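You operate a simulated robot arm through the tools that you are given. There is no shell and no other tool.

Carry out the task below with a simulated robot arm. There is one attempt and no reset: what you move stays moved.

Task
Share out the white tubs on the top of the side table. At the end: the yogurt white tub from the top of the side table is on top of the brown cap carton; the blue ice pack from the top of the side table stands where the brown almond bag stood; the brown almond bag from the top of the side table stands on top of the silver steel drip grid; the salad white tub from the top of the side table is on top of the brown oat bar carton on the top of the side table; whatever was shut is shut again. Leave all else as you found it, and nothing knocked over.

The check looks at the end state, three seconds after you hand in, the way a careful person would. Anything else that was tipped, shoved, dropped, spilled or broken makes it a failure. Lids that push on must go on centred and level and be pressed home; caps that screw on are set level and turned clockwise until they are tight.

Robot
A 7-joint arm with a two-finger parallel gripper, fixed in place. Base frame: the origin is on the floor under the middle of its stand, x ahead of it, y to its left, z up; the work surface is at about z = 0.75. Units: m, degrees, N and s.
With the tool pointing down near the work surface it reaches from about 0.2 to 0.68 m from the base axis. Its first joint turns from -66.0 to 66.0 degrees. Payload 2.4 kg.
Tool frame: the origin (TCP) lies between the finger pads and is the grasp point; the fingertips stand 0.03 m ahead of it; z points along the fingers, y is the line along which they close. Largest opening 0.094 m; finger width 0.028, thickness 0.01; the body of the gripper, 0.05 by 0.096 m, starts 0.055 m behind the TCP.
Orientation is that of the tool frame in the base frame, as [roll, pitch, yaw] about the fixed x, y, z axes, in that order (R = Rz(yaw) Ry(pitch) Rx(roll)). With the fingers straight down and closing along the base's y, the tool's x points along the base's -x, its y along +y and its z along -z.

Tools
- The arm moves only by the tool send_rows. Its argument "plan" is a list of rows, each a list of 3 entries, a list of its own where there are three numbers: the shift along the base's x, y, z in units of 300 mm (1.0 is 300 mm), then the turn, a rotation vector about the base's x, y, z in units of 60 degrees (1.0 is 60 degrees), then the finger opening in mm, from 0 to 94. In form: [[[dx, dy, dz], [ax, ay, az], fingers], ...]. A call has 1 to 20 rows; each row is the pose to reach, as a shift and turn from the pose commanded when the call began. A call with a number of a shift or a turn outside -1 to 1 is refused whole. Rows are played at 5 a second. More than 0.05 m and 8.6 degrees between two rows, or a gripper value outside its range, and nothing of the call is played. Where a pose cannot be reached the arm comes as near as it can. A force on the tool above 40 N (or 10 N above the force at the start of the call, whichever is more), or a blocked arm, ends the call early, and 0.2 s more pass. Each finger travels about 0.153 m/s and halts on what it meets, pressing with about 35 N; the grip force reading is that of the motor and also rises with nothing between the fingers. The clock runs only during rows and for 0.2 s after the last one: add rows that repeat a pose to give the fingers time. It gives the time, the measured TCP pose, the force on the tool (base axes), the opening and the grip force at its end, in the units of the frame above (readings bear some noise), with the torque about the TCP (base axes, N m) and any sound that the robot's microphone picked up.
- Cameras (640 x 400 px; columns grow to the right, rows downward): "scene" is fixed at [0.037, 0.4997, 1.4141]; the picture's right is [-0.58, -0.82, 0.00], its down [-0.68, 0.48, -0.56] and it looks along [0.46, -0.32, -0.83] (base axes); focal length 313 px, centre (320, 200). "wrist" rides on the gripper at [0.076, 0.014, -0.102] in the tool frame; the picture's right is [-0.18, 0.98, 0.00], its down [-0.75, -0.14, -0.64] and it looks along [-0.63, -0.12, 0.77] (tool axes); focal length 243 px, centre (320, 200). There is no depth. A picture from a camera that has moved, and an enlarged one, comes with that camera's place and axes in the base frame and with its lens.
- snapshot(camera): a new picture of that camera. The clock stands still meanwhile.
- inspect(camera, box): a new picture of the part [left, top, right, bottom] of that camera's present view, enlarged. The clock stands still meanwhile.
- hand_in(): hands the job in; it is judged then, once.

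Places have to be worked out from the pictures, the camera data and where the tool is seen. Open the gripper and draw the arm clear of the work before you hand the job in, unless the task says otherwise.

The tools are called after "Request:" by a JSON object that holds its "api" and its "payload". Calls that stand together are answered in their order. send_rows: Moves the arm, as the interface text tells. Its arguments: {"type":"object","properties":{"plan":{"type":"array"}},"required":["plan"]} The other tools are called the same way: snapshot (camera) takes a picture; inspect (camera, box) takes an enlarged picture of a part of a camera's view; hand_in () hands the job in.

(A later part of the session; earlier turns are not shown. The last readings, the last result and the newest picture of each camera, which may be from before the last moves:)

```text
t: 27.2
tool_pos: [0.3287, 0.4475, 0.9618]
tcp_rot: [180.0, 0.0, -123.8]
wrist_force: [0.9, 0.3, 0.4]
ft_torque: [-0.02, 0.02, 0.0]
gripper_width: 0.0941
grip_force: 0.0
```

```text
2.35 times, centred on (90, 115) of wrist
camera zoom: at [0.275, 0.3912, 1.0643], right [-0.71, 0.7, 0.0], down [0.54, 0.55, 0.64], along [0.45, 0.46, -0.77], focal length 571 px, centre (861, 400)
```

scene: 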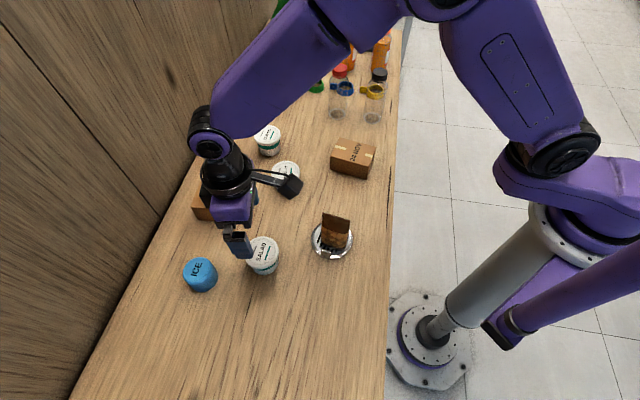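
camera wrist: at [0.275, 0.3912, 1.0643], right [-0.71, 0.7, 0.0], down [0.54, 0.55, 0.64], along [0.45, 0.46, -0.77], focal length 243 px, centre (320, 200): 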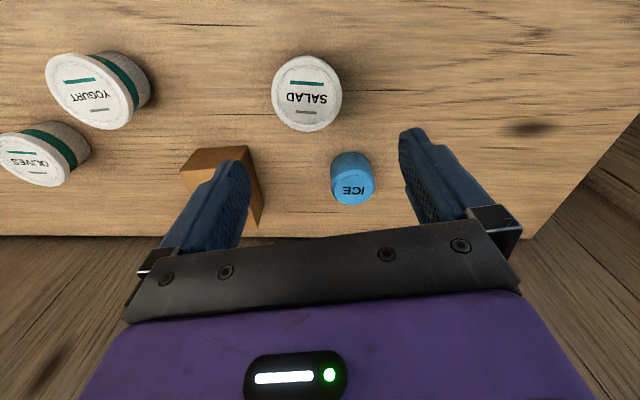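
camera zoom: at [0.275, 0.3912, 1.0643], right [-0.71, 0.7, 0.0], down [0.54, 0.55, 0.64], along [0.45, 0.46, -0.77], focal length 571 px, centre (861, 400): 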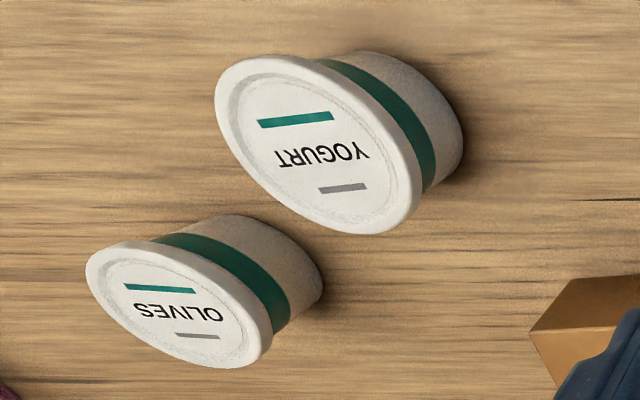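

The salad tub's lid centre works out near (0.334,0.436) at z≈0.805, about 13 mm off the tool along the closing axis. I correct the position and descend to TCP z≈0.89 for a closer check.

Request:
{"api": "send_rows", "payload": {"plan": [[[0.011, -0.018, -0.05], [0, 0, 0], 94], [[0.022, -0.037, -0.12], [0, 0, 0], 94], [[0.022, -0.037, -0.19], [0, 0, 0], 94], [[0.022, -0.037, -0.233], [0, 0, 0], 94], [[0.022, -0.037, -0.233], [0, 0, 0], 94]]}}

Request:
{"api": "inspect", "payload": {"camera": "wrist", "box": [180, 0, 460, 200]}}

Request:
{"api": "inspect", "payload": {"camera": "scene", "box": [170, 190, 310, 300]}}

```text
t: 28.4
tool_pos: [0.3335, 0.4352, 0.8878]
tcp_rot: [179.9, 0.0, -123.8]
wrist_force: [0.8, 0.1, -0.9]
ft_torque: [-0.02, 0.03, 0.0]
gripper_width: 0.0939
grip_force: 0.0
```

```text
2.00 times, centred on (320, 100) of wrist
camera zoom: at [0.2801, 0.3794, 0.9912], right [-0.71, 0.7, 0.0], down [0.54, 0.55, 0.64], along [0.45, 0.46, -0.77], focal length 485 px, centre (320, 400)
```

zoom: 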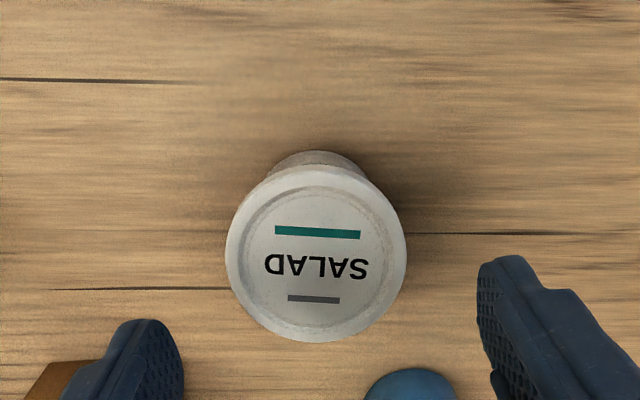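

```text
3.64 times, centred on (240, 245) of scene
camera zoom: at [0.037, 0.4997, 1.4141], right [-0.58, -0.82, 0.0], down [-0.68, 0.48, -0.56], along [0.46, -0.32, -0.83], focal length 1140 px, centre (611, 36)
```

zoom: 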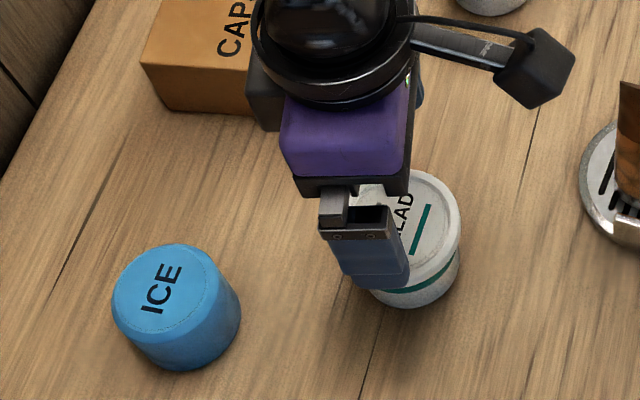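

The tub is centred within about 2 mm. I descend to TCP z≈0.80, lid-rim height, with tips 20 mm above the table.

Request:
{"api": "send_rows", "payload": {"plan": [[[0.004, 0.001, -0.08], [0, 0, 0], 94], [[0.004, 0.001, -0.16], [0, 0, 0], 94], [[0.004, 0.001, -0.22], [0, 0, 0], 94], [[0.004, 0.001, -0.27], [0, 0, 0], 94], [[0.004, 0.001, -0.293], [0, 0, 0], 94], [[0.004, 0.001, -0.293], [0, 0, 0], 94]]}}

Request:
{"api": "snapshot", "payload": {"camera": "wrist"}}

Request:
{"api": "inspect", "payload": {"camera": "scene", "box": [200, 200, 310, 300]}}

```text
t: 29.8
tool_pos: [0.3353, 0.4353, 0.7994]
tcp_rot: [180.0, 0.0, -124.0]
wrist_force: [0.0, -0.9, 0.1]
ft_torque: [-0.02, 0.0, 0.01]
gripper_width: 0.0942
grip_force: 0.0
```

```text
taken
camera wrist: at [0.2815, 0.3804, 0.9023], right [-0.71, 0.7, 0.0], down [0.54, 0.55, 0.64], along [0.45, 0.46, -0.77], focal length 243 px, centre (320, 200)
```

wrist: 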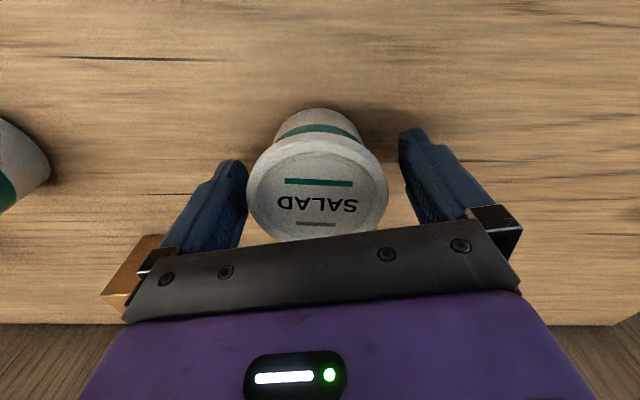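

```text
4.00 times, centred on (255, 250) of scene
camera zoom: at [0.037, 0.4997, 1.4141], right [-0.58, -0.82, 0.0], down [-0.68, 0.48, -0.56], along [0.46, -0.32, -0.83], focal length 1253 px, centre (580, 0)
```

zoom: 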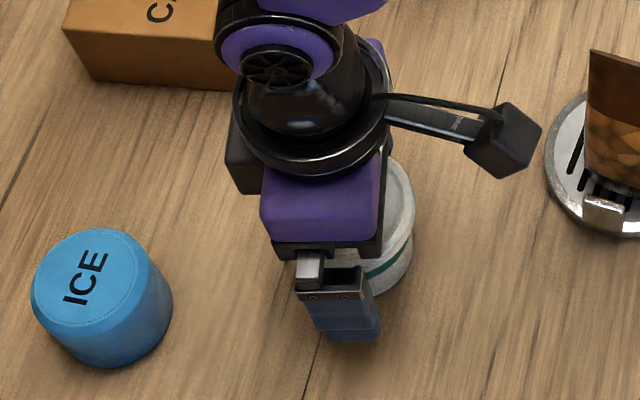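

The lid rim is centred at the TCP. I close the fingers gradually.

Request:
{"api": "send_rows", "payload": {"plan": [[[0, 0, 0], [0, 0, 0], 86], [[0, 0, 0], [0, 0, 0], 80], [[0, 0, 0], [0, 0, 0], 76], [[0, 0, 0], [0, 0, 0], 72], [[0, 0, 0], [0, 0, 0], 68], [[0, 0, 0], [0, 0, 0], 60], [[0, 0, 0], [0, 0, 0], 50], [[0, 0, 0], [0, 0, 0], 50]]}}

Request:
{"api": "snapshot", "payload": {"camera": "wrist"}}

```text
t: 31.6
tool_pos: [0.3351, 0.436, 0.8007]
tcp_rot: [-180.0, 0.1, -123.9]
wrist_force: [1.2, -0.1, 1.5]
ft_torque: [-0.01, -0.03, 0.01]
gripper_width: 0.076
grip_force: 35.1
```

```text
taken
camera wrist: at [0.2815, 0.3805, 0.9025], right [-0.71, 0.7, 0.0], down [0.54, 0.55, 0.64], along [0.45, 0.46, -0.77], focal length 243 px, centre (320, 200)
```

wrist: 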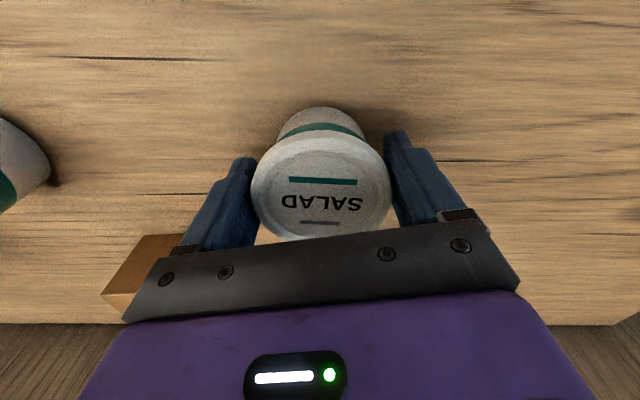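

Grip at 76 mm on the lid rim. I lift slowly 15 mm and check that tub and lid come up together.

Request:
{"api": "send_rows", "payload": {"plan": [[[0, 0, 0.01], [0, 0, 0], 50], [[0, 0, 0.02], [0, 0, 0], 50], [[0, 0, 0.03], [0, 0, 0], 50], [[0, 0, 0.04], [0, 0, 0], 50], [[0, 0, 0.05], [0, 0, 0], 50], [[0, 0, 0.05], [0, 0, 0], 50]]}}

Request:
{"api": "inspect", "payload": {"camera": "scene", "box": [200, 200, 310, 300]}}

Request:
{"api": "snapshot", "payload": {"camera": "wrist"}}

```text
t: 33.0
tool_pos: [0.335, 0.435, 0.8151]
tcp_rot: [-180.0, 0.0, -124.0]
wrist_force: [0.2, 0.2, -1.3]
ft_torque: [0.03, 0.01, 0.01]
gripper_width: 0.076
grip_force: 34.3
```

```text
4.00 times, centred on (255, 250) of scene
camera zoom: at [0.037, 0.4997, 1.4141], right [-0.58, -0.82, 0.0], down [-0.68, 0.48, -0.56], along [0.46, -0.32, -0.83], focal length 1253 px, centre (580, 0)
```

zoom: 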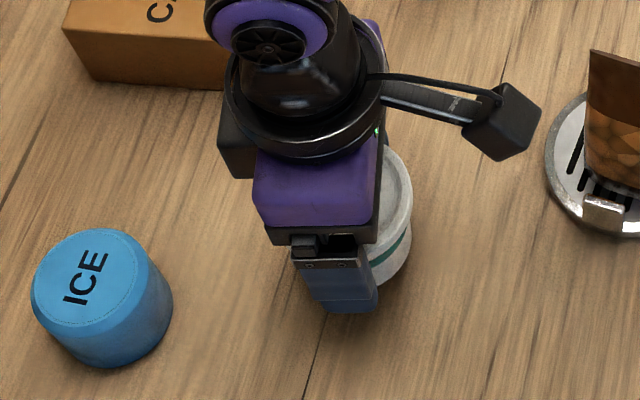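

```text
taken
camera wrist: at [0.2816, 0.3801, 0.9189], right [-0.71, 0.7, 0.0], down [0.54, 0.55, 0.64], along [0.45, 0.46, -0.77], focal length 243 px, centre (320, 200)
```

wrist: 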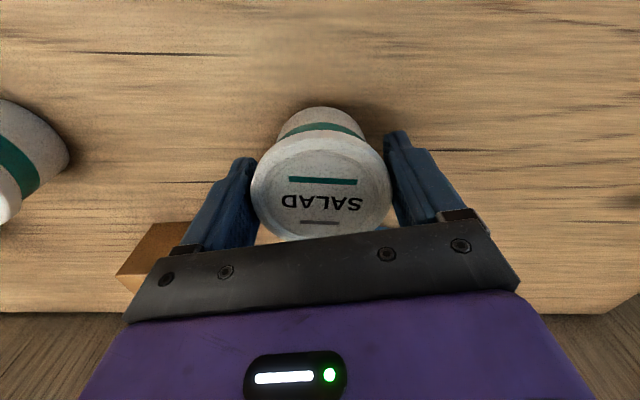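

The whole tub comes up with its lid. I lift it to TCP z≈0.95 and carry it towards the oat bar carton, turning the tool back with the azimuth.

Request:
{"api": "send_rows", "payload": {"plan": [[[0, 0, 0.08], [0, 0, 0], 50], [[0, 0, 0.17], [0, 0, 0], 50], [[0, 0, 0.27], [0, 0, 0], 50], [[0, 0, 0.37], [0, 0, 0], 50], [[0, 0, 0.45], [0, 0, 0], 50]]}}

Request:
{"api": "send_rows", "payload": {"plan": [[[0.037, -0.11, 0], [0, 0, -0.068], 50], [[0.074, -0.22, 0], [0, 0, -0.137], 50], [[0.111, -0.33, 0], [0, 0, -0.205], 50], [[0.149, -0.44, 0], [0, 0, -0.273], 50], [[0.186, -0.55, 0], [0, 0, -0.34], 50], [[0.223, -0.66, 0], [0, 0, -0.41], 50], [[0.26, -0.77, 0], [0, 0, -0.478], 50], [[0.297, -0.88, 0], [0, 0, -0.546], 50], [[0.335, -0.99, 0], [0, 0, -0.615], 50], [[0.335, -0.99, 0], [0, 0, -0.683], 50]]}}

Request:
{"api": "snapshot", "payload": {"camera": "wrist"}}

Request:
{"api": "snapshot", "payload": {"camera": "scene"}}

```text
t: 34.2
tool_pos: [0.3338, 0.4374, 0.9511]
tcp_rot: [180.0, 0.0, -123.9]
wrist_force: [1.0, -0.6, -1.8]
ft_torque: [-0.01, 0.02, -0.01]
gripper_width: 0.0761
grip_force: 35.0
```

```text
t: 36.4
tool_pos: [0.4343, 0.1396, 0.9482]
tcp_rot: [-179.9, -0.1, -165.0]
wrist_force: [0.0, 0.1, -1.5]
ft_torque: [0.01, 0.03, 0.01]
gripper_width: 0.0761
grip_force: 34.6
```

```text
taken
camera wrist: at [0.357, 0.1327, 1.0522], right [-0.08, 1.0, 0.0], down [0.76, 0.06, 0.64], along [0.64, 0.05, -0.77], focal length 243 px, centre (320, 200)
```

wrist: 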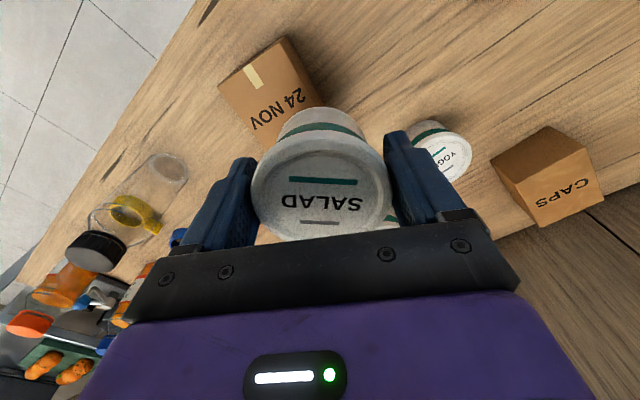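

```text
taken
```

scene: 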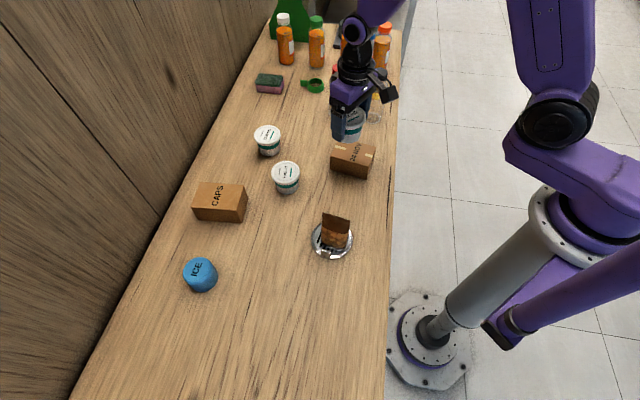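

I zoom in on the oat bar carton in the wrist view to fix its top-face corners.

Request:
{"api": "inspect", "payload": {"camera": "wrist", "box": [190, 20, 350, 160]}}

Request:
{"api": "inspect", "payload": {"camera": "scene", "box": [310, 90, 400, 190]}}

```text
2.86 times, centred on (270, 90) of wrist
camera zoom: at [0.357, 0.1327, 1.0522], right [-0.08, 1.0, 0.0], down [0.76, 0.06, 0.64], along [0.64, 0.05, -0.77], focal length 693 px, centre (463, 514)
```

zoom: 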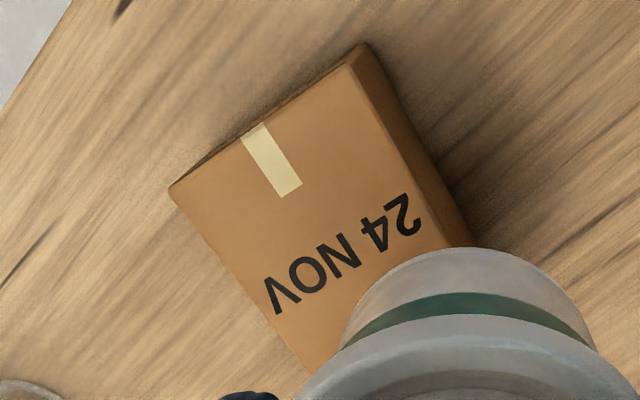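

```text
4.00 times, centred on (355, 140) of scene
camera zoom: at [0.037, 0.4997, 1.4141], right [-0.58, -0.82, 0.0], down [-0.68, 0.48, -0.56], along [0.46, -0.32, -0.83], focal length 1253 px, centre (180, 440)
```

zoom: 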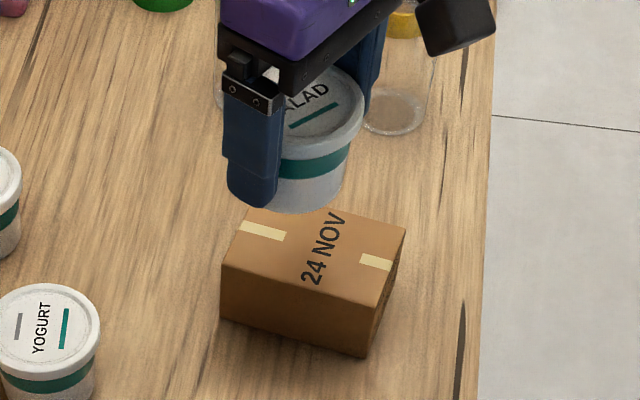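

The carton's top centre works out to about (0.449,0.100), with both cameras agreeing within 4 mm. I move over it and descend until the tub's base is about 20 mm above the carton.

Request:
{"api": "send_rows", "payload": {"plan": [[[0.024, -0.065, -0.03], [0, 0, 0], 50], [[0.047, -0.13, -0.08], [0, 0, 0], 50], [[0.047, -0.13, -0.15], [0, 0, 0], 50], [[0.047, -0.13, -0.21], [0, 0, 0], 50], [[0.047, -0.13, -0.247], [0, 0, 0], 50], [[0.047, -0.13, -0.247], [0, 0, 0], 50]]}}

Request:
{"api": "inspect", "payload": {"camera": "wrist", "box": [190, 0, 430, 200]}}

Request:
{"api": "inspect", "payload": {"camera": "scene", "box": [310, 90, 400, 190]}}

```text
t: 37.8
tool_pos: [0.4487, 0.0994, 0.8758]
tcp_rot: [-180.0, 0.1, -164.8]
wrist_force: [0.3, -0.3, -1.8]
ft_torque: [0.02, 0.01, 0.03]
gripper_width: 0.076
grip_force: 35.1
```

```text
2.00 times, centred on (310, 100) of wrist
camera zoom: at [0.3727, 0.0928, 0.979], right [-0.08, 1.0, 0.0], down [0.76, 0.06, 0.64], along [0.64, 0.05, -0.77], focal length 485 px, centre (340, 400)
```

zoom: 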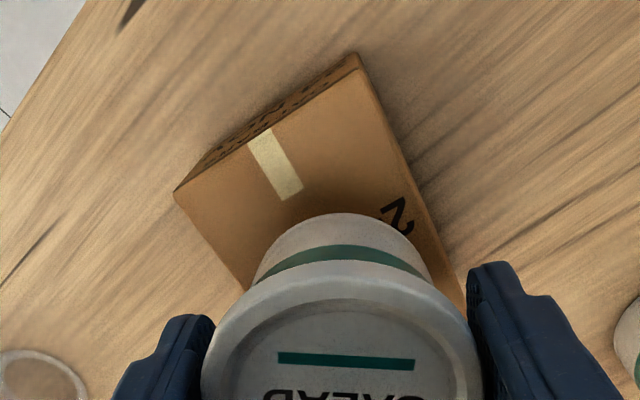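

```text
4.00 times, centred on (355, 140) of scene
camera zoom: at [0.037, 0.4997, 1.4141], right [-0.58, -0.82, 0.0], down [-0.68, 0.48, -0.56], along [0.46, -0.32, -0.83], focal length 1253 px, centre (180, 440)
```

zoom: 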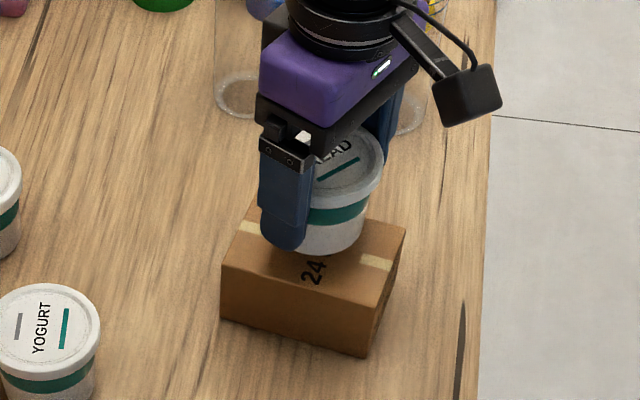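

Recomputed from this view the carton centre is (0.448,0.0996), matching the tool. I lower to just above the carton, then in small steps.

Request:
{"api": "send_rows", "payload": {"plan": [[[0, 0, -0.02], [0, 0, 0], 50], [[0, 0, -0.045], [0, 0, 0], 50], [[0, 0, -0.045], [0, 0, 0], 50]]}}

Request:
{"api": "send_rows", "payload": {"plan": [[[0, 0, -0.005], [0, 0, 0], 50], [[0, 0, -0.005], [0, 0, 0], 50]]}}

Request:
{"api": "send_rows", "payload": {"plan": [[[0, 0, -0.005], [0, 0, 0], 50], [[0, 0, -0.005], [0, 0, 0], 50]]}}

```text
t: 38.6
tool_pos: [0.4506, 0.0988, 0.8623]
tcp_rot: [179.9, -0.1, -164.9]
wrist_force: [0.3, -0.8, -2.1]
ft_torque: [-0.01, 0.0, 0.02]
gripper_width: 0.0761
grip_force: 35.4
```

```text
t: 39.2
tool_pos: [0.4494, 0.1002, 0.8599]
tcp_rot: [-179.9, -0.1, -164.8]
wrist_force: [-0.2, 0.1, -0.9]
ft_torque: [0.01, 0.04, -0.05]
gripper_width: 0.0762
grip_force: 35.4
```

```text
t: 39.8
tool_pos: [0.4495, 0.099, 0.8602]
tcp_rot: [-179.9, 0.1, -164.9]
wrist_force: [-1.0, 0.4, -2.9]
ft_torque: [0.0, -0.01, 0.03]
gripper_width: 0.0757
grip_force: 34.9
```

No contact yet at TCP z≈0.859. I continue in 1 mm steps.

Request:
{"api": "send_rows", "payload": {"plan": [[[0, 0, -0.004], [0, 0, 0], 50], [[0, 0, -0.004], [0, 0, 0], 50]]}}

Request:
{"api": "send_rows", "payload": {"plan": [[[0, 0, -0.004], [0, 0, 0], 50], [[0, 0, -0.004], [0, 0, 0], 50]]}}

Request:
{"api": "send_rows", "payload": {"plan": [[[0, 0, -0.003], [0, 0, 0], 50], [[0, 0, -0.003], [0, 0, 0], 50]]}}

```text
t: 40.4
tool_pos: [0.4488, 0.0994, 0.8573]
tcp_rot: [180.0, 0.0, -165.0]
wrist_force: [-0.7, -0.3, -1.1]
ft_torque: [0.0, 0.0, -0.01]
gripper_width: 0.076
grip_force: 35.0
```

```text
t: 41.0
tool_pos: [0.4476, 0.0989, 0.8571]
tcp_rot: [180.0, 0.1, -165.0]
wrist_force: [0.0, 1.1, -1.9]
ft_torque: [0.0, 0.0, -0.02]
gripper_width: 0.0758
grip_force: 35.8
```

```text
t: 41.6
tool_pos: [0.4478, 0.0997, 0.8561]
tcp_rot: [180.0, 0.1, -164.9]
wrist_force: [0.1, -0.2, -1.8]
ft_torque: [0.0, 0.03, 0.0]
gripper_width: 0.076
grip_force: 34.8
```

Request:
{"api": "inspect", "payload": {"camera": "scene", "box": [320, 110, 390, 190]}}

Request:
{"api": "send_rows", "payload": {"plan": [[[0, 0, -0.003], [0, 0, 0], 50], [[0, 0, -0.003], [0, 0, 0], 50]]}}

```text
5.00 times, centred on (355, 150) of scene
camera zoom: at [0.037, 0.4997, 1.4141], right [-0.58, -0.82, 0.0], down [-0.68, 0.48, -0.56], along [0.46, -0.32, -0.83], focal length 1567 px, centre (145, 450)
```

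zoom: 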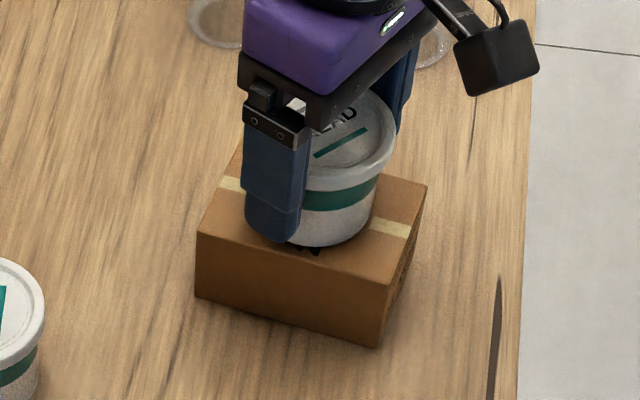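

```text
t: 42.2
tool_pos: [0.448, 0.0985, 0.8565]
tcp_rot: [180.0, 0.0, -164.8]
wrist_force: [-0.8, -0.7, -2.5]
ft_torque: [0.03, 0.02, -0.02]
gripper_width: 0.0759
grip_force: 35.0
```

The tub is a hair above the carton and well centred; still no contact force. I keep stepping down about 1 mm at a time.

Request:
{"api": "send_rows", "payload": {"plan": [[[0, 0, -0.003], [0, 0, 0], 50], [[0, 0, -0.003], [0, 0, 0], 50]]}}

Request:
{"api": "send_rows", "payload": {"plan": [[[0, 0, -0.003], [0, 0, 0], 50], [[0, 0, -0.003], [0, 0, 0], 50]]}}

Request:
{"api": "send_rows", "payload": {"plan": [[[0, 0, -0.003], [0, 0, 0], 50], [[0, 0, -0.003], [0, 0, 0], 50]]}}

```text
t: 42.8
tool_pos: [0.4496, 0.099, 0.8546]
tcp_rot: [-179.9, 0.0, -164.9]
wrist_force: [0.2, 0.1, -1.5]
ft_torque: [-0.01, 0.02, -0.01]
gripper_width: 0.0759
grip_force: 34.9
```

```text
t: 43.4
tool_pos: [0.4484, 0.0993, 0.855]
tcp_rot: [180.0, 0.0, -164.9]
wrist_force: [-0.1, 0.5, -1.6]
ft_torque: [0.0, 0.01, -0.01]
gripper_width: 0.0758
grip_force: 35.2
```

```text
t: 44.0
tool_pos: [0.448, 0.1008, 0.8535]
tcp_rot: [-180.0, 0.1, -164.8]
wrist_force: [-4.8, -1.6, 17.7]
ft_torque: [0.13, 0.0, 0.2]
gripper_width: 0.0755
grip_force: 35.2
```

Contact: 18 N upward at TCP z≈0.8535. I back off 0.6 mm and then open the fingers gently.

Request:
{"api": "send_rows", "payload": {"plan": [[[0, 0, 0.002], [0, 0, 0], 50], [[0, 0, 0.002], [0, 0, 0], 50]]}}

Request:
{"api": "send_rows", "payload": {"plan": [[[0, 0, 0], [0, 0, 0], 77], [[0, 0, 0], [0, 0, 0], 80], [[0, 0, 0], [0, 0, 0], 85], [[0, 0, 0], [0, 0, 0], 90], [[0, 0, 0], [0, 0, 0], 94], [[0, 0, 0], [0, 0, 0], 94]]}}

Request:
{"api": "snapshot", "payload": {"camera": "wrist"}}

Request:
{"api": "inspect", "payload": {"camera": "scene", "box": [310, 100, 400, 190]}}

```text
t: 44.6
tool_pos: [0.4496, 0.0999, 0.8544]
tcp_rot: [180.0, 0.2, -164.8]
wrist_force: [-5.3, 2.9, 14.6]
ft_torque: [0.38, -0.02, 0.13]
gripper_width: 0.0759
grip_force: 34.9
```

```text
t: 46.0
tool_pos: [0.4503, 0.0992, 0.8538]
tcp_rot: [-180.0, 0.0, -164.9]
wrist_force: [0.5, 0.4, -0.8]
ft_torque: [-0.01, 0.02, -0.02]
gripper_width: 0.0938
grip_force: 0.0
```

```text
taken
camera wrist: at [0.3727, 0.0932, 0.957], right [-0.08, 1.0, 0.0], down [0.76, 0.06, 0.64], along [0.64, 0.05, -0.77], focal length 243 px, centre (320, 200)
```

wrist: 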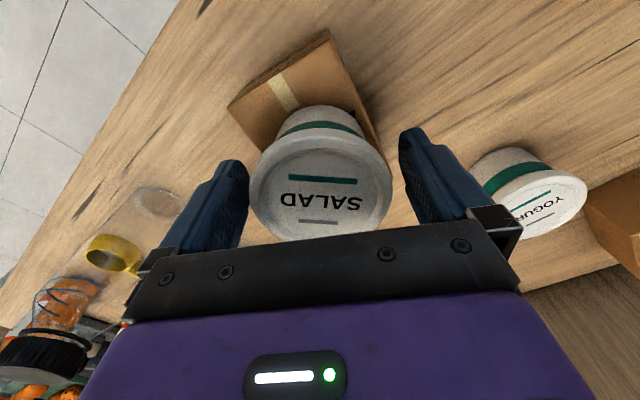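

```text
4.44 times, centred on (355, 145) of scene
camera zoom: at [0.037, 0.4997, 1.4141], right [-0.58, -0.82, 0.0], down [-0.68, 0.48, -0.56], along [0.46, -0.32, -0.83], focal length 1393 px, centre (164, 444)
```

zoom: 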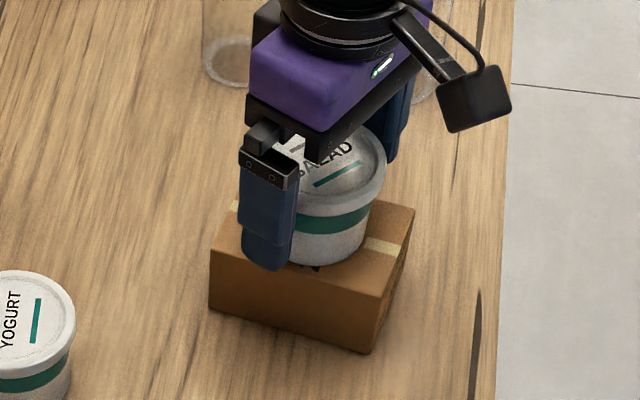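

The salad tub stands centred on the oat bar carton. I rise straight up, then travel at height to above the ice pack near (0.379,0.566), turning the tool with the azimuth.

Request:
{"api": "send_rows", "payload": {"plan": [[[0, 0, 0.03], [0, 0, 0], 94], [[0, 0, 0.09], [0, 0, 0], 94], [[0, 0, 0.18], [0, 0, 0], 94], [[0, 0, 0.28], [0, 0, 0], 94], [[0, 0, 0.36], [0, 0, 0], 94]]}}

Request:
{"api": "send_rows", "payload": {"plan": [[[-0.02, 0.13, 0], [0, 0, 0.057], 94], [[-0.039, 0.26, 0], [0, 0, 0.113], 94], [[-0.058, 0.39, 0], [0, 0, 0.17], 94], [[-0.078, 0.52, 0], [0, 0, 0.227], 94], [[-0.098, 0.65, 0], [0, 0, 0.283], 94], [[-0.117, 0.777, 0], [0, 0, 0.34], 94]]}}

Request:
{"api": "send_rows", "payload": {"plan": [[[-0.02, 0.12, 0], [0, 0, 0.057], 94], [[-0.039, 0.24, 0], [0, 0, 0.113], 94], [[-0.058, 0.36, 0], [0, 0, 0.17], 94], [[-0.078, 0.48, 0], [0, 0, 0.227], 94], [[-0.098, 0.6, 0], [0, 0, 0.283], 94], [[-0.117, 0.7, -0.03], [0, 0, 0.34], 94], [[-0.117, 0.7, -0.06], [0, 0, 0.34], 94]]}}

Request:
{"api": "snapshot", "payload": {"camera": "wrist"}}

Request:
{"api": "snapshot", "payload": {"camera": "scene"}}

```text
t: 47.2
tool_pos: [0.4469, 0.1014, 0.9618]
tcp_rot: [-180.0, 0.0, -165.0]
wrist_force: [0.2, -0.6, -0.2]
ft_torque: [-0.01, -0.02, 0.01]
gripper_width: 0.0939
grip_force: 0.0
```

```text
t: 48.6
tool_pos: [0.4152, 0.3348, 0.959]
tcp_rot: [-179.9, 0.1, -144.4]
wrist_force: [-0.1, 1.1, 0.3]
ft_torque: [0.02, 0.0, 0.0]
gripper_width: 0.094
grip_force: 0.1
```

```text
t: 50.2
tool_pos: [0.3804, 0.5433, 0.9427]
tcp_rot: [180.0, 0.0, -124.2]
wrist_force: [-0.3, 0.0, 0.1]
ft_torque: [0.0, 0.0, -0.01]
gripper_width: 0.0939
grip_force: 0.0
```

```text
taken
camera wrist: at [0.3257, 0.4883, 1.0469], right [-0.71, 0.7, 0.0], down [0.54, 0.55, 0.64], along [0.45, 0.46, -0.77], focal length 243 px, centre (320, 200)
```

wrist: 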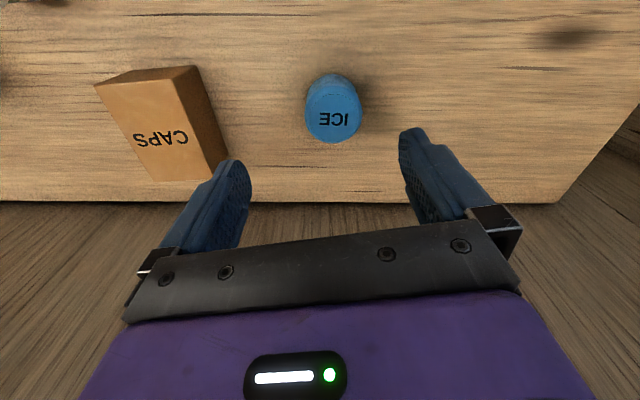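

```text
taken
```

scene: 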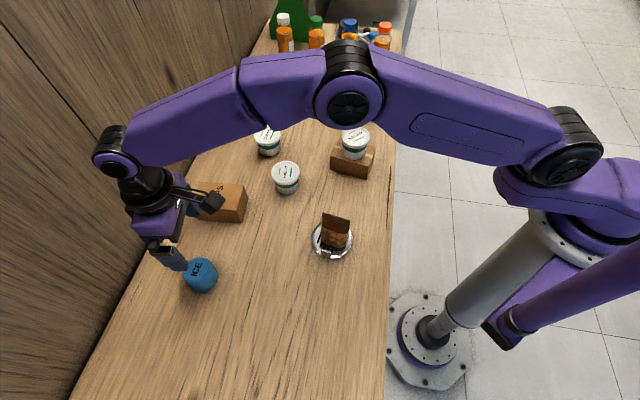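

I zoom in on the ice pack in the wrist view to compute its centre relative to the tool.

Request:
{"api": "inspect", "payload": {"camera": "wrist", "box": [260, 50, 410, 160]}}

Request:
{"api": "inspect", "payload": {"camera": "scene", "box": [130, 200, 240, 300]}}

Request:
{"api": "inspect", "payload": {"camera": "wrist", "box": [80, 50, 250, 200]}}

```text
3.64 times, centred on (335, 105) of wrist
camera zoom: at [0.3257, 0.4883, 1.0469], right [-0.71, 0.7, 0.0], down [0.54, 0.55, 0.64], along [0.45, 0.46, -0.77], focal length 882 px, centre (266, 546)
```

zoom: 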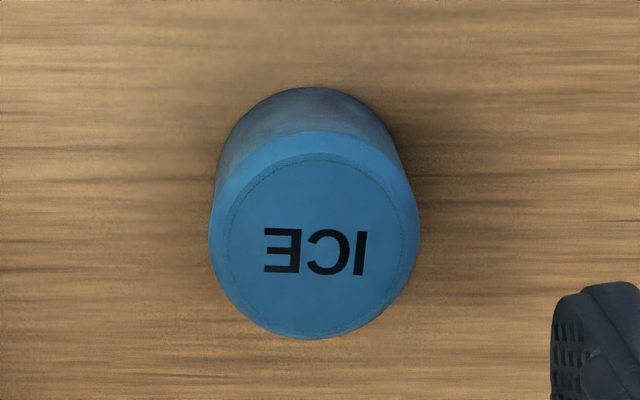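

```text
4.00 times, centred on (185, 250) of scene
camera zoom: at [0.0369, 0.4997, 1.4141], right [-0.58, -0.82, 0.0], down [-0.68, 0.48, -0.56], along [0.46, -0.32, -0.83], focal length 1253 px, centre (860, 0)
```

zoom: 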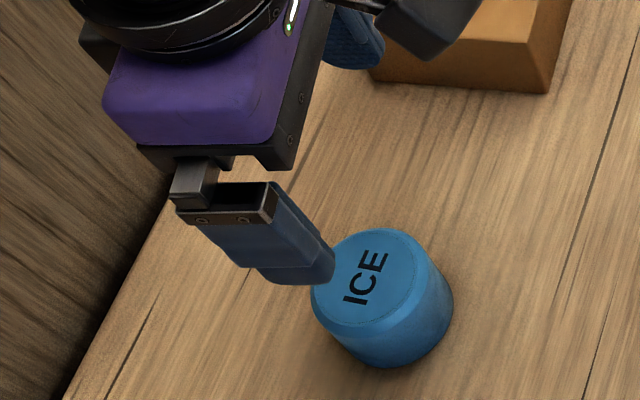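

```text
2.67 times, centred on (165, 125) of wrist
camera zoom: at [0.3257, 0.4883, 1.0469], right [-0.71, 0.7, 0.0], down [0.54, 0.55, 0.64], along [0.45, 0.46, -0.77], focal length 647 px, centre (733, 400)
```

zoom: 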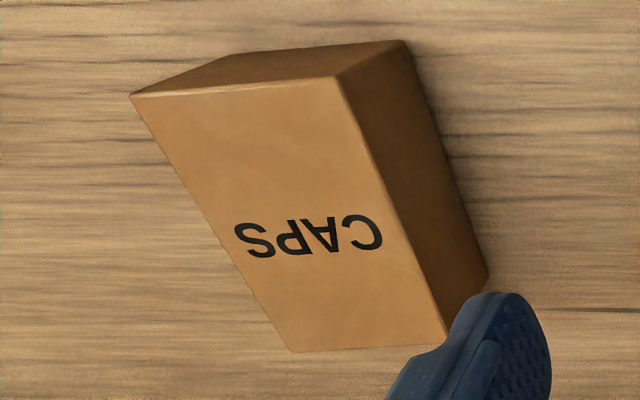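

The ice pack's centre is near (0.381,0.568), top z≈0.796, diameter about 61 mm; that's a radius of 0.684 m, at the edge of straight-down reach. I move over it to z≈0.90 and check whether the arm really gets there.

Request:
{"api": "send_rows", "payload": {"plan": [[[0.002, 0.03, -0.03], [0, 0, 0], 94], [[0.005, 0.06, -0.08], [0, 0, 0], 94], [[0.005, 0.08, -0.14], [0, 0, 0], 94], [[0.005, 0.08, -0.14], [0, 0, 0], 94]]}}

Request:
{"api": "inspect", "payload": {"camera": "wrist", "box": [200, 20, 440, 200]}}

```text
t: 51.2
tool_pos: [0.3801, 0.5675, 0.9003]
tcp_rot: [-180.0, 0.1, -124.1]
wrist_force: [0.9, -0.1, -0.4]
ft_torque: [0.0, 0.02, -0.01]
gripper_width: 0.0939
grip_force: 0.1
```

```text
2.22 times, centred on (320, 110) of wrist
camera zoom: at [0.3252, 0.512, 1.0036], right [-0.71, 0.7, 0.0], down [0.54, 0.54, 0.64], along [0.45, 0.46, -0.77], focal length 539 px, centre (320, 400)
```

zoom: 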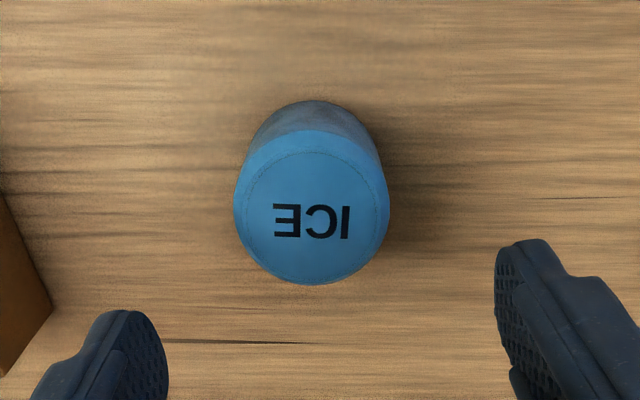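

The arm reaches there. The ice pack is within 3 mm of centre; I correct that and descend in two stages, watching the pose.

Request:
{"api": "send_rows", "payload": {"plan": [[[0.005, -0.008, -0.07], [0, 0, 0], 94], [[0.005, -0.008, -0.15], [0, 0, 0], 94], [[0.005, -0.008, -0.21], [0, 0, 0], 94], [[0.005, -0.008, -0.25], [0, 0, 0], 94], [[0.005, -0.008, -0.25], [0, 0, 0], 94]]}}

Request:
{"api": "snapshot", "payload": {"camera": "wrist"}}

```text
t: 52.4
tool_pos: [0.3821, 0.5651, 0.8268]
tcp_rot: [-180.0, 0.1, -124.0]
wrist_force: [0.4, 0.1, -0.3]
ft_torque: [-0.01, 0.03, 0.0]
gripper_width: 0.0941
grip_force: 0.2
```

```text
taken
camera wrist: at [0.3291, 0.51, 0.9302], right [-0.71, 0.7, 0.0], down [0.54, 0.54, 0.64], along [0.45, 0.46, -0.77], focal length 243 px, centre (320, 200)
```

wrist: 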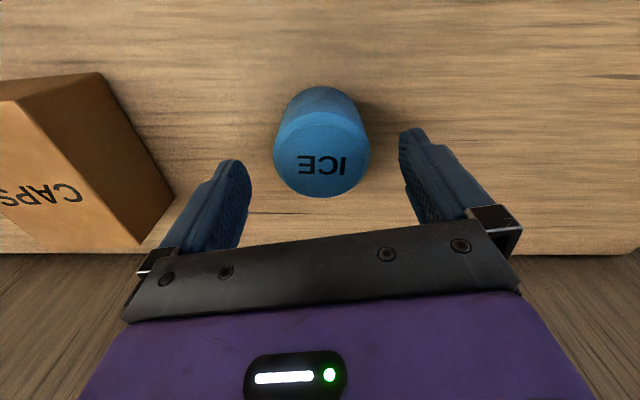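

Straight-down works and the ice pack is centred with the caps carton clear. I go down to TCP z≈0.787 and close.

Request:
{"api": "send_rows", "payload": {"plan": [[[0, 0, -0.06], [0, 0, 0], 94], [[0, 0, -0.11], [0, 0, 0], 94], [[0, 0, -0.133], [0, 0, 0], 94], [[0, 0, -0.133], [0, 0, 0], 94]]}}

Request:
{"api": "send_rows", "payload": {"plan": [[[0, 0, 0], [0, 0, 0], 82], [[0, 0, 0], [0, 0, 0], 74], [[0, 0, 0], [0, 0, 0], 68], [[0, 0, 0], [0, 0, 0], 63], [[0, 0, 0], [0, 0, 0], 58], [[0, 0, 0], [0, 0, 0], 50], [[0, 0, 0], [0, 0, 0], 40], [[0, 0, 0], [0, 0, 0], 40]]}}

Request:
{"api": "snapshot", "payload": {"camera": "wrist"}}

```text
t: 53.4
tool_pos: [0.3809, 0.5622, 0.786]
tcp_rot: [180.0, 0.0, -124.1]
wrist_force: [0.1, -0.1, -0.5]
ft_torque: [0.01, 0.0, 0.02]
gripper_width: 0.094
grip_force: 0.1
out of reach, approached as far as the arm can: row 3
```

```text
t: 55.2
tool_pos: [0.3811, 0.5637, 0.7867]
tcp_rot: [-179.9, 0.1, -124.1]
wrist_force: [0.6, -0.2, 0.2]
ft_torque: [0.02, -0.01, -0.03]
gripper_width: 0.0596
grip_force: 34.6
```

```text
taken
camera wrist: at [0.3273, 0.5078, 0.89], right [-0.71, 0.7, 0.0], down [0.54, 0.54, 0.64], along [0.45, 0.46, -0.77], focal length 243 px, centre (320, 200)
```

wrist: 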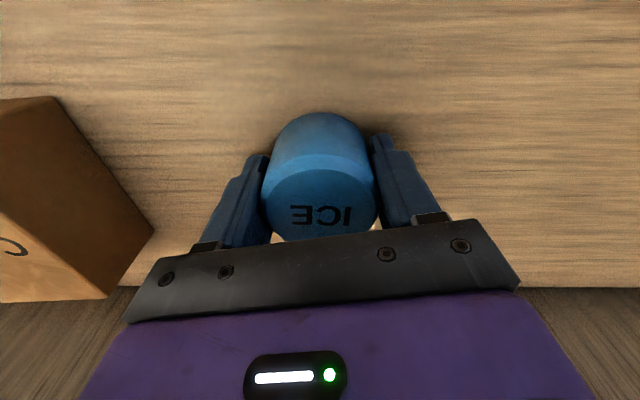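

The ice pack is gripped at 59.6 mm. I lift it straight up, first slowly.

Request:
{"api": "send_rows", "payload": {"plan": [[[0, 0, 0.03], [0, 0, 0], 40], [[0, 0, 0.08], [0, 0, 0], 40], [[0, 0, 0.16], [0, 0, 0], 40], [[0, 0, 0.26], [0, 0, 0], 40], [[0, 0, 0.36], [0, 0, 0], 40], [[0, 0, 0.46], [0, 0, 0], 40], [[0, 0, 0.56], [0, 0, 0], 40], [[0, 0, 0.56], [0, 0, 0], 40]]}}

Request:
{"api": "snapshot", "payload": {"camera": "wrist"}}

Request:
{"api": "snapshot", "payload": {"camera": "scene"}}

```text
t: 57.0
tool_pos: [0.3828, 0.5621, 0.9516]
tcp_rot: [179.9, 0.0, -124.1]
wrist_force: [-0.1, -0.2, -0.9]
ft_torque: [0.04, 0.0, -0.01]
gripper_width: 0.0592
grip_force: 35.4
```

```text
taken
camera wrist: at [0.3287, 0.5077, 1.055], right [-0.71, 0.7, 0.0], down [0.54, 0.55, 0.64], along [0.45, 0.46, -0.77], focal length 243 px, centre (320, 200)
```

wrist: 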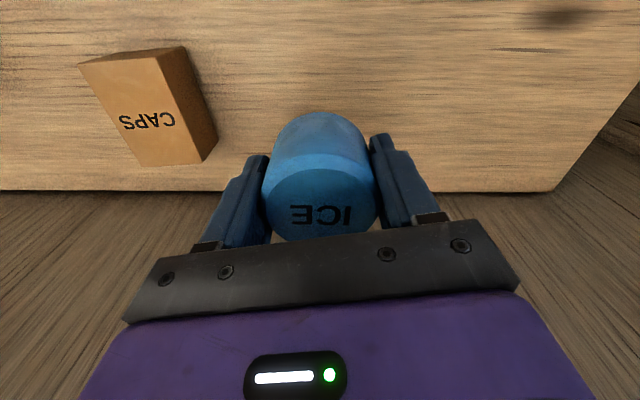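

```text
taken
```

scene: 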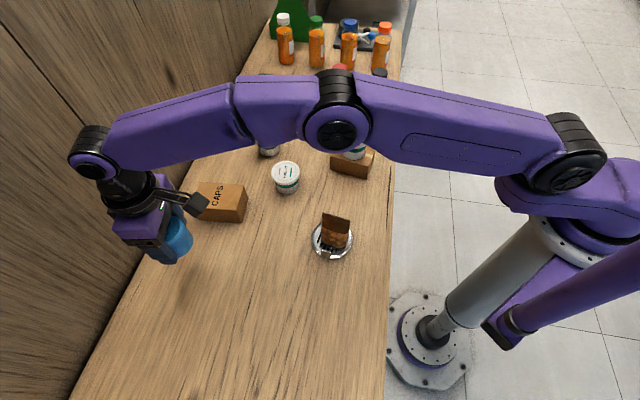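

The ice pack is held securely. I carry it at height over to the almond bag's former place at (0.625,0.126), turning the tool with the azimuth.

Request:
{"api": "send_rows", "payload": {"plan": [[[0.058, -0.104, 0], [0, 0, -0.049], 40], [[0.116, -0.208, 0], [0, 0, -0.097], 40], [[0.174, -0.313, 0], [0, 0, -0.146], 40], [[0.231, -0.417, 0], [0, 0, -0.194], 40], [[0.289, -0.521, 0], [0, 0, -0.243], 40], [[0.347, -0.625, 0], [0, 0, -0.291], 40], [[0.405, -0.73, 0], [0, 0, -0.34], 40]]}}

Request:
{"api": "send_rows", "payload": {"plan": [[[0.058, -0.104, 0], [0, 0, -0.049], 40], [[0.116, -0.208, 0], [0, 0, -0.097], 40], [[0.174, -0.313, 0], [0, 0, -0.146], 40], [[0.231, -0.417, 0], [0, 0, -0.194], 40], [[0.289, -0.521, 0], [0, 0, -0.243], 40], [[0.347, -0.625, 0], [0, 0, -0.291], 40], [[0.405, -0.728, 0], [0, 0, -0.34], 40], [[0.405, -0.728, 0], [0, 0, -0.34], 40]]}}

Request:
{"api": "snapshot", "payload": {"camera": "wrist"}}

Request:
{"api": "snapshot", "payload": {"camera": "scene"}}

```text
t: 58.6
tool_pos: [0.5027, 0.3479, 0.954]
tcp_rot: [179.9, 0.1, -144.5]
wrist_force: [-0.7, -0.2, -1.4]
ft_torque: [-0.02, -0.01, 0.0]
gripper_width: 0.0594
grip_force: 35.2
```

```text
t: 60.4
tool_pos: [0.626, 0.127, 0.9568]
tcp_rot: [179.9, 0.1, -164.9]
wrist_force: [-1.0, 0.2, -1.4]
ft_torque: [-0.01, 0.01, -0.01]
gripper_width: 0.0596
grip_force: 34.7
```

```text
taken
camera wrist: at [0.5491, 0.1207, 1.06], right [-0.08, 1.0, 0.0], down [0.76, 0.06, 0.64], along [0.64, 0.05, -0.77], focal length 243 px, centre (320, 200)
```

wrist: 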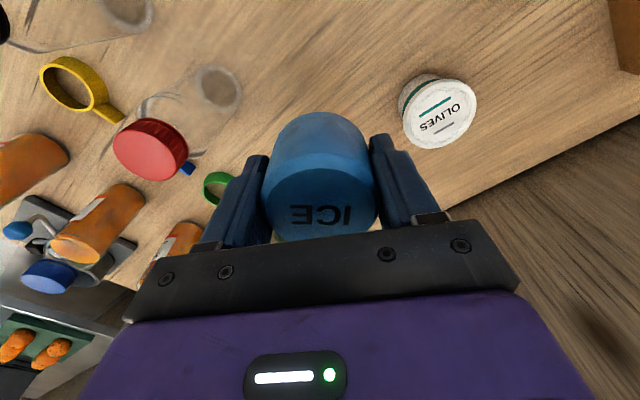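

```text
taken
```

scene: 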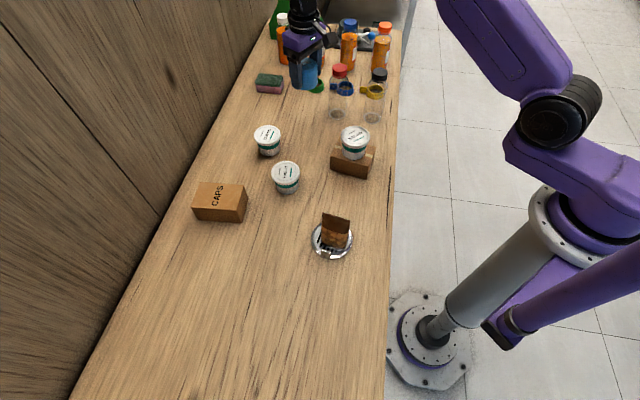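

Over the spot with clear space all round. I descend to about 13 mm above the table contact height.

Request:
{"api": "send_rows", "payload": {"plan": [[[0, 0, -0.08], [0, 0, 0], 40], [[0, 0, -0.17], [0, 0, 0], 40], [[0, 0, -0.26], [0, 0, 0], 40], [[0, 0, -0.35], [0, 0, 0], 40], [[0, 0, -0.43], [0, 0, 0], 40], [[0, 0, -0.48], [0, 0, 0], 40], [[0, 0, -0.51], [0, 0, 0], 40], [[0, 0, -0.51], [0, 0, 0], 40]]}}

Request:
{"api": "inspect", "payload": {"camera": "scene", "box": [250, 60, 380, 160]}}

Request:
{"api": "snapshot", "payload": {"camera": "wrist"}}

```text
t: 62.2
tool_pos: [0.6228, 0.1254, 0.8023]
tcp_rot: [180.0, 0.2, -164.9]
wrist_force: [-0.2, -0.5, -2.2]
ft_torque: [0.0, 0.0, 0.0]
gripper_width: 0.0594
grip_force: 34.8
```

```text
4.00 times, centred on (315, 110) of scene
camera zoom: at [0.037, 0.4997, 1.4141], right [-0.58, -0.82, 0.0], down [-0.68, 0.48, -0.56], along [0.46, -0.32, -0.83], focal length 1253 px, centre (340, 560)
```

zoom: 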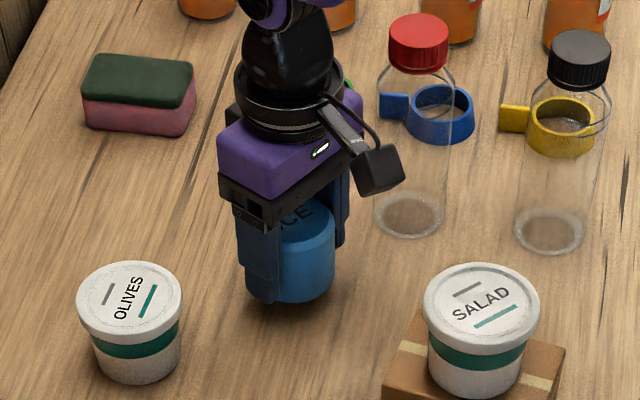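

```text
taken
camera wrist: at [0.5468, 0.1198, 0.9058], right [-0.08, 1.0, 0.0], down [0.76, 0.06, 0.64], along [0.64, 0.05, -0.77], focal length 243 px, centre (320, 200)
```

wrist: 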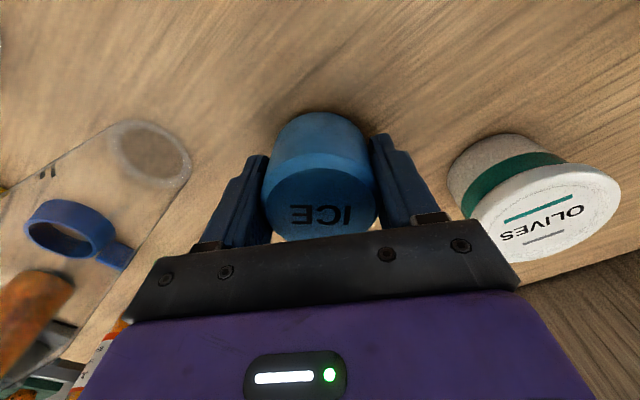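

All clear. I lower 10 mm and then step about 1 mm at a time until contact.

Request:
{"api": "send_rows", "payload": {"plan": [[[0, 0, -0.015], [0, 0, 0], 40], [[0, 0, -0.03], [0, 0, 0], 40], [[0, 0, -0.036], [0, 0, 0], 40], [[0, 0, -0.036], [0, 0, 0], 40]]}}

Request:
{"api": "send_rows", "payload": {"plan": [[[0, 0, -0.004], [0, 0, 0], 40], [[0, 0, -0.004], [0, 0, 0], 40]]}}

Request:
{"api": "send_rows", "payload": {"plan": [[[0, 0, -0.003], [0, 0, 0], 40], [[0, 0, -0.003], [0, 0, 0], 40]]}}

```text
t: 63.2
tool_pos: [0.6257, 0.1278, 0.7908]
tcp_rot: [180.0, 0.0, -164.9]
wrist_force: [-0.1, 0.2, -1.7]
ft_torque: [0.01, -0.01, 0.01]
gripper_width: 0.0593
grip_force: 34.2
```

```text
t: 63.8
tool_pos: [0.6235, 0.1261, 0.7898]
tcp_rot: [180.0, 0.0, -164.9]
wrist_force: [0.4, -0.4, -1.9]
ft_torque: [-0.04, -0.02, 0.02]
gripper_width: 0.0595
grip_force: 35.4
```

```text
t: 64.4
tool_pos: [0.6243, 0.1265, 0.7874]
tcp_rot: [179.9, 0.1, -164.9]
wrist_force: [0.2, -0.2, -0.9]
ft_torque: [0.02, -0.04, 0.01]
gripper_width: 0.0592
grip_force: 34.8
```

Still hanging free at z≈0.788. I continue with 0.7–0.9 mm steps.

Request:
{"api": "send_rows", "payload": {"plan": [[[0, 0, -0.003], [0, 0, 0], 40], [[0, 0, -0.003], [0, 0, 0], 40]]}}

Request:
{"api": "send_rows", "payload": {"plan": [[[0, 0, -0.0025], [0, 0, 0], 40], [[0, 0, -0.0025], [0, 0, 0], 40]]}}

```text
t: 65.0
tool_pos: [0.6258, 0.1262, 0.7878]
tcp_rot: [-180.0, -0.1, -164.9]
wrist_force: [-0.2, -0.4, -1.2]
ft_torque: [0.02, -0.01, 0.02]
gripper_width: 0.0591
grip_force: 34.7
```

```text
t: 65.6
tool_pos: [0.6257, 0.1263, 0.7871]
tcp_rot: [-180.0, 0.1, -164.9]
wrist_force: [-1.6, -0.5, 1.7]
ft_torque: [-0.05, 0.09, 0.01]
gripper_width: 0.0593
grip_force: 34.8
```

The force has turned from hanging weight to light upward contact, so the ice pack rests on the table. I open gently and then check.

Request:
{"api": "send_rows", "payload": {"plan": [[[0, 0, 0], [0, 0, 0], 61], [[0, 0, 0], [0, 0, 0], 65], [[0, 0, 0], [0, 0, 0], 72], [[0, 0, 0], [0, 0, 0], 80], [[0, 0, 0], [0, 0, 0], 86], [[0, 0, 0], [0, 0, 0], 86]]}}

Request:
{"api": "send_rows", "payload": {"plan": [[[0, 0, 0.03], [0, 0, 0], 86], [[0, 0, 0.09], [0, 0, 0], 86], [[0, 0, 0.18], [0, 0, 0], 86], [[0, 0, 0.28], [0, 0, 0], 86], [[0, 0, 0.4], [0, 0, 0], 86], [[0, 0, 0.52], [0, 0, 0], 94], [[0, 0, 0.56], [0, 0, 0], 94]]}}

Request:
{"api": "snapshot", "payload": {"camera": "scene"}}

Request:
{"api": "snapshot", "payload": {"camera": "wrist"}}

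```text
t: 67.0
tool_pos: [0.6249, 0.1262, 0.787]
tcp_rot: [-179.9, 0.0, -164.9]
wrist_force: [-1.1, -0.3, 0.1]
ft_torque: [-0.01, -0.02, -0.01]
gripper_width: 0.0858
grip_force: 0.0
```

```text
t: 68.6
tool_pos: [0.627, 0.1268, 0.9538]
tcp_rot: [180.0, 0.0, -164.9]
wrist_force: [0.9, 0.6, 1.3]
ft_torque: [0.02, 0.0, 0.02]
gripper_width: 0.094
grip_force: 0.0
```

```text
taken
```

scene: 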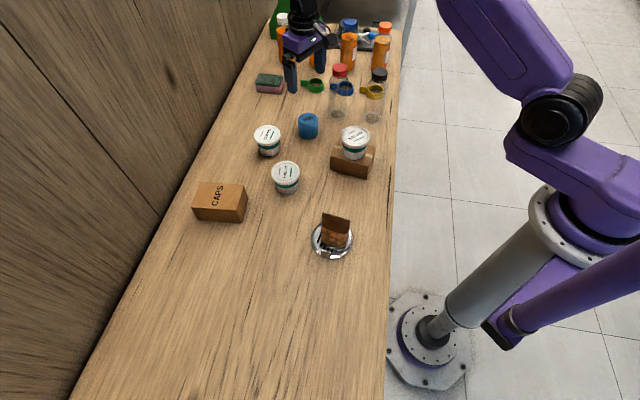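

```text
taken
camera wrist: at [0.5489, 0.1208, 1.0576], right [-0.08, 1.0, 0.0], down [0.76, 0.06, 0.64], along [0.64, 0.05, -0.77], focal length 243 px, centre (320, 200)
```

wrist: 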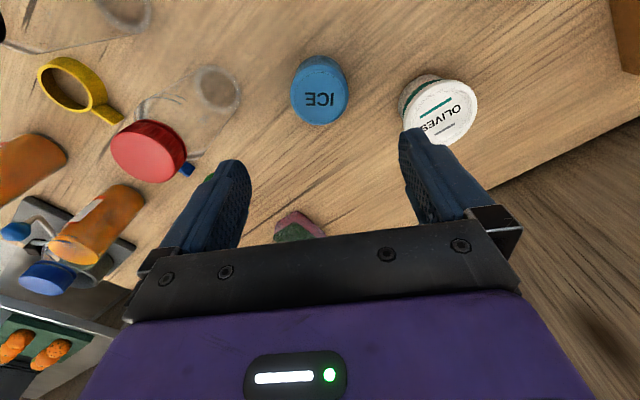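

The ice pack stands where the bag was. Next I move above the yogurt tub near (0.487,0.286), turning the tool 15°.

Request:
{"api": "send_rows", "payload": {"plan": [[[-0.092, 0.106, 0], [0, 0, 0.05], 94], [[-0.185, 0.213, 0], [0, 0, 0.1], 94], [[-0.277, 0.319, 0], [0, 0, 0.15], 94], [[-0.37, 0.426, 0], [0, 0, 0.2], 94], [[-0.462, 0.532, 0], [0, 0, 0.25], 94], [[-0.462, 0.532, 0], [0, 0, 0.25], 94]]}}

Request:
{"api": "inspect", "payload": {"camera": "wrist", "box": [220, 20, 420, 170]}}

Request:
{"api": "snapshot", "payload": {"camera": "wrist"}}

```text
t: 70.0
tool_pos: [0.4868, 0.2884, 0.9541]
tcp_rot: [179.9, 0.0, -150.0]
wrist_force: [-0.6, -0.4, -0.2]
ft_torque: [0.0, 0.01, 0.01]
gripper_width: 0.094
grip_force: 0.0
```

```text
2.67 times, centred on (320, 95) of wrist
camera zoom: at [0.4143, 0.2626, 1.0583], right [-0.33, 0.94, 0.0], down [0.72, 0.26, 0.64], along [0.61, 0.21, -0.77], focal length 647 px, centre (320, 480)
```

zoom: 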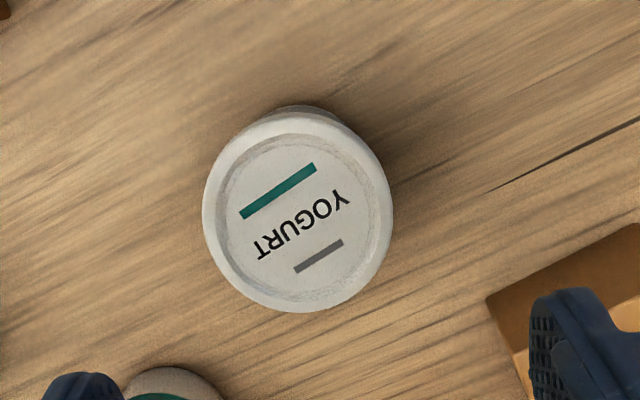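

```text
taken
camera wrist: at [0.4143, 0.2626, 1.0583], right [-0.33, 0.94, 0.0], down [0.72, 0.26, 0.64], along [0.61, 0.21, -0.77], focal length 243 px, centre (320, 200)
```

wrist: 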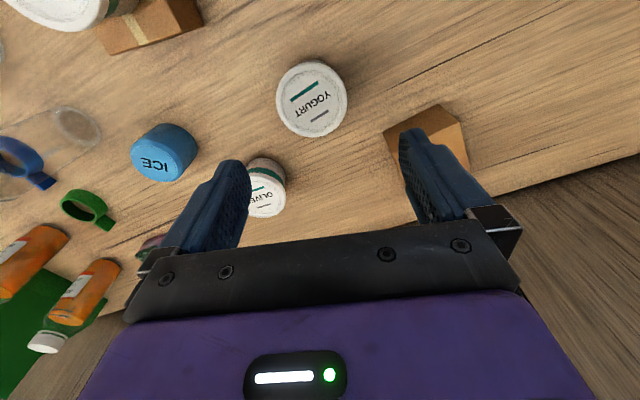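

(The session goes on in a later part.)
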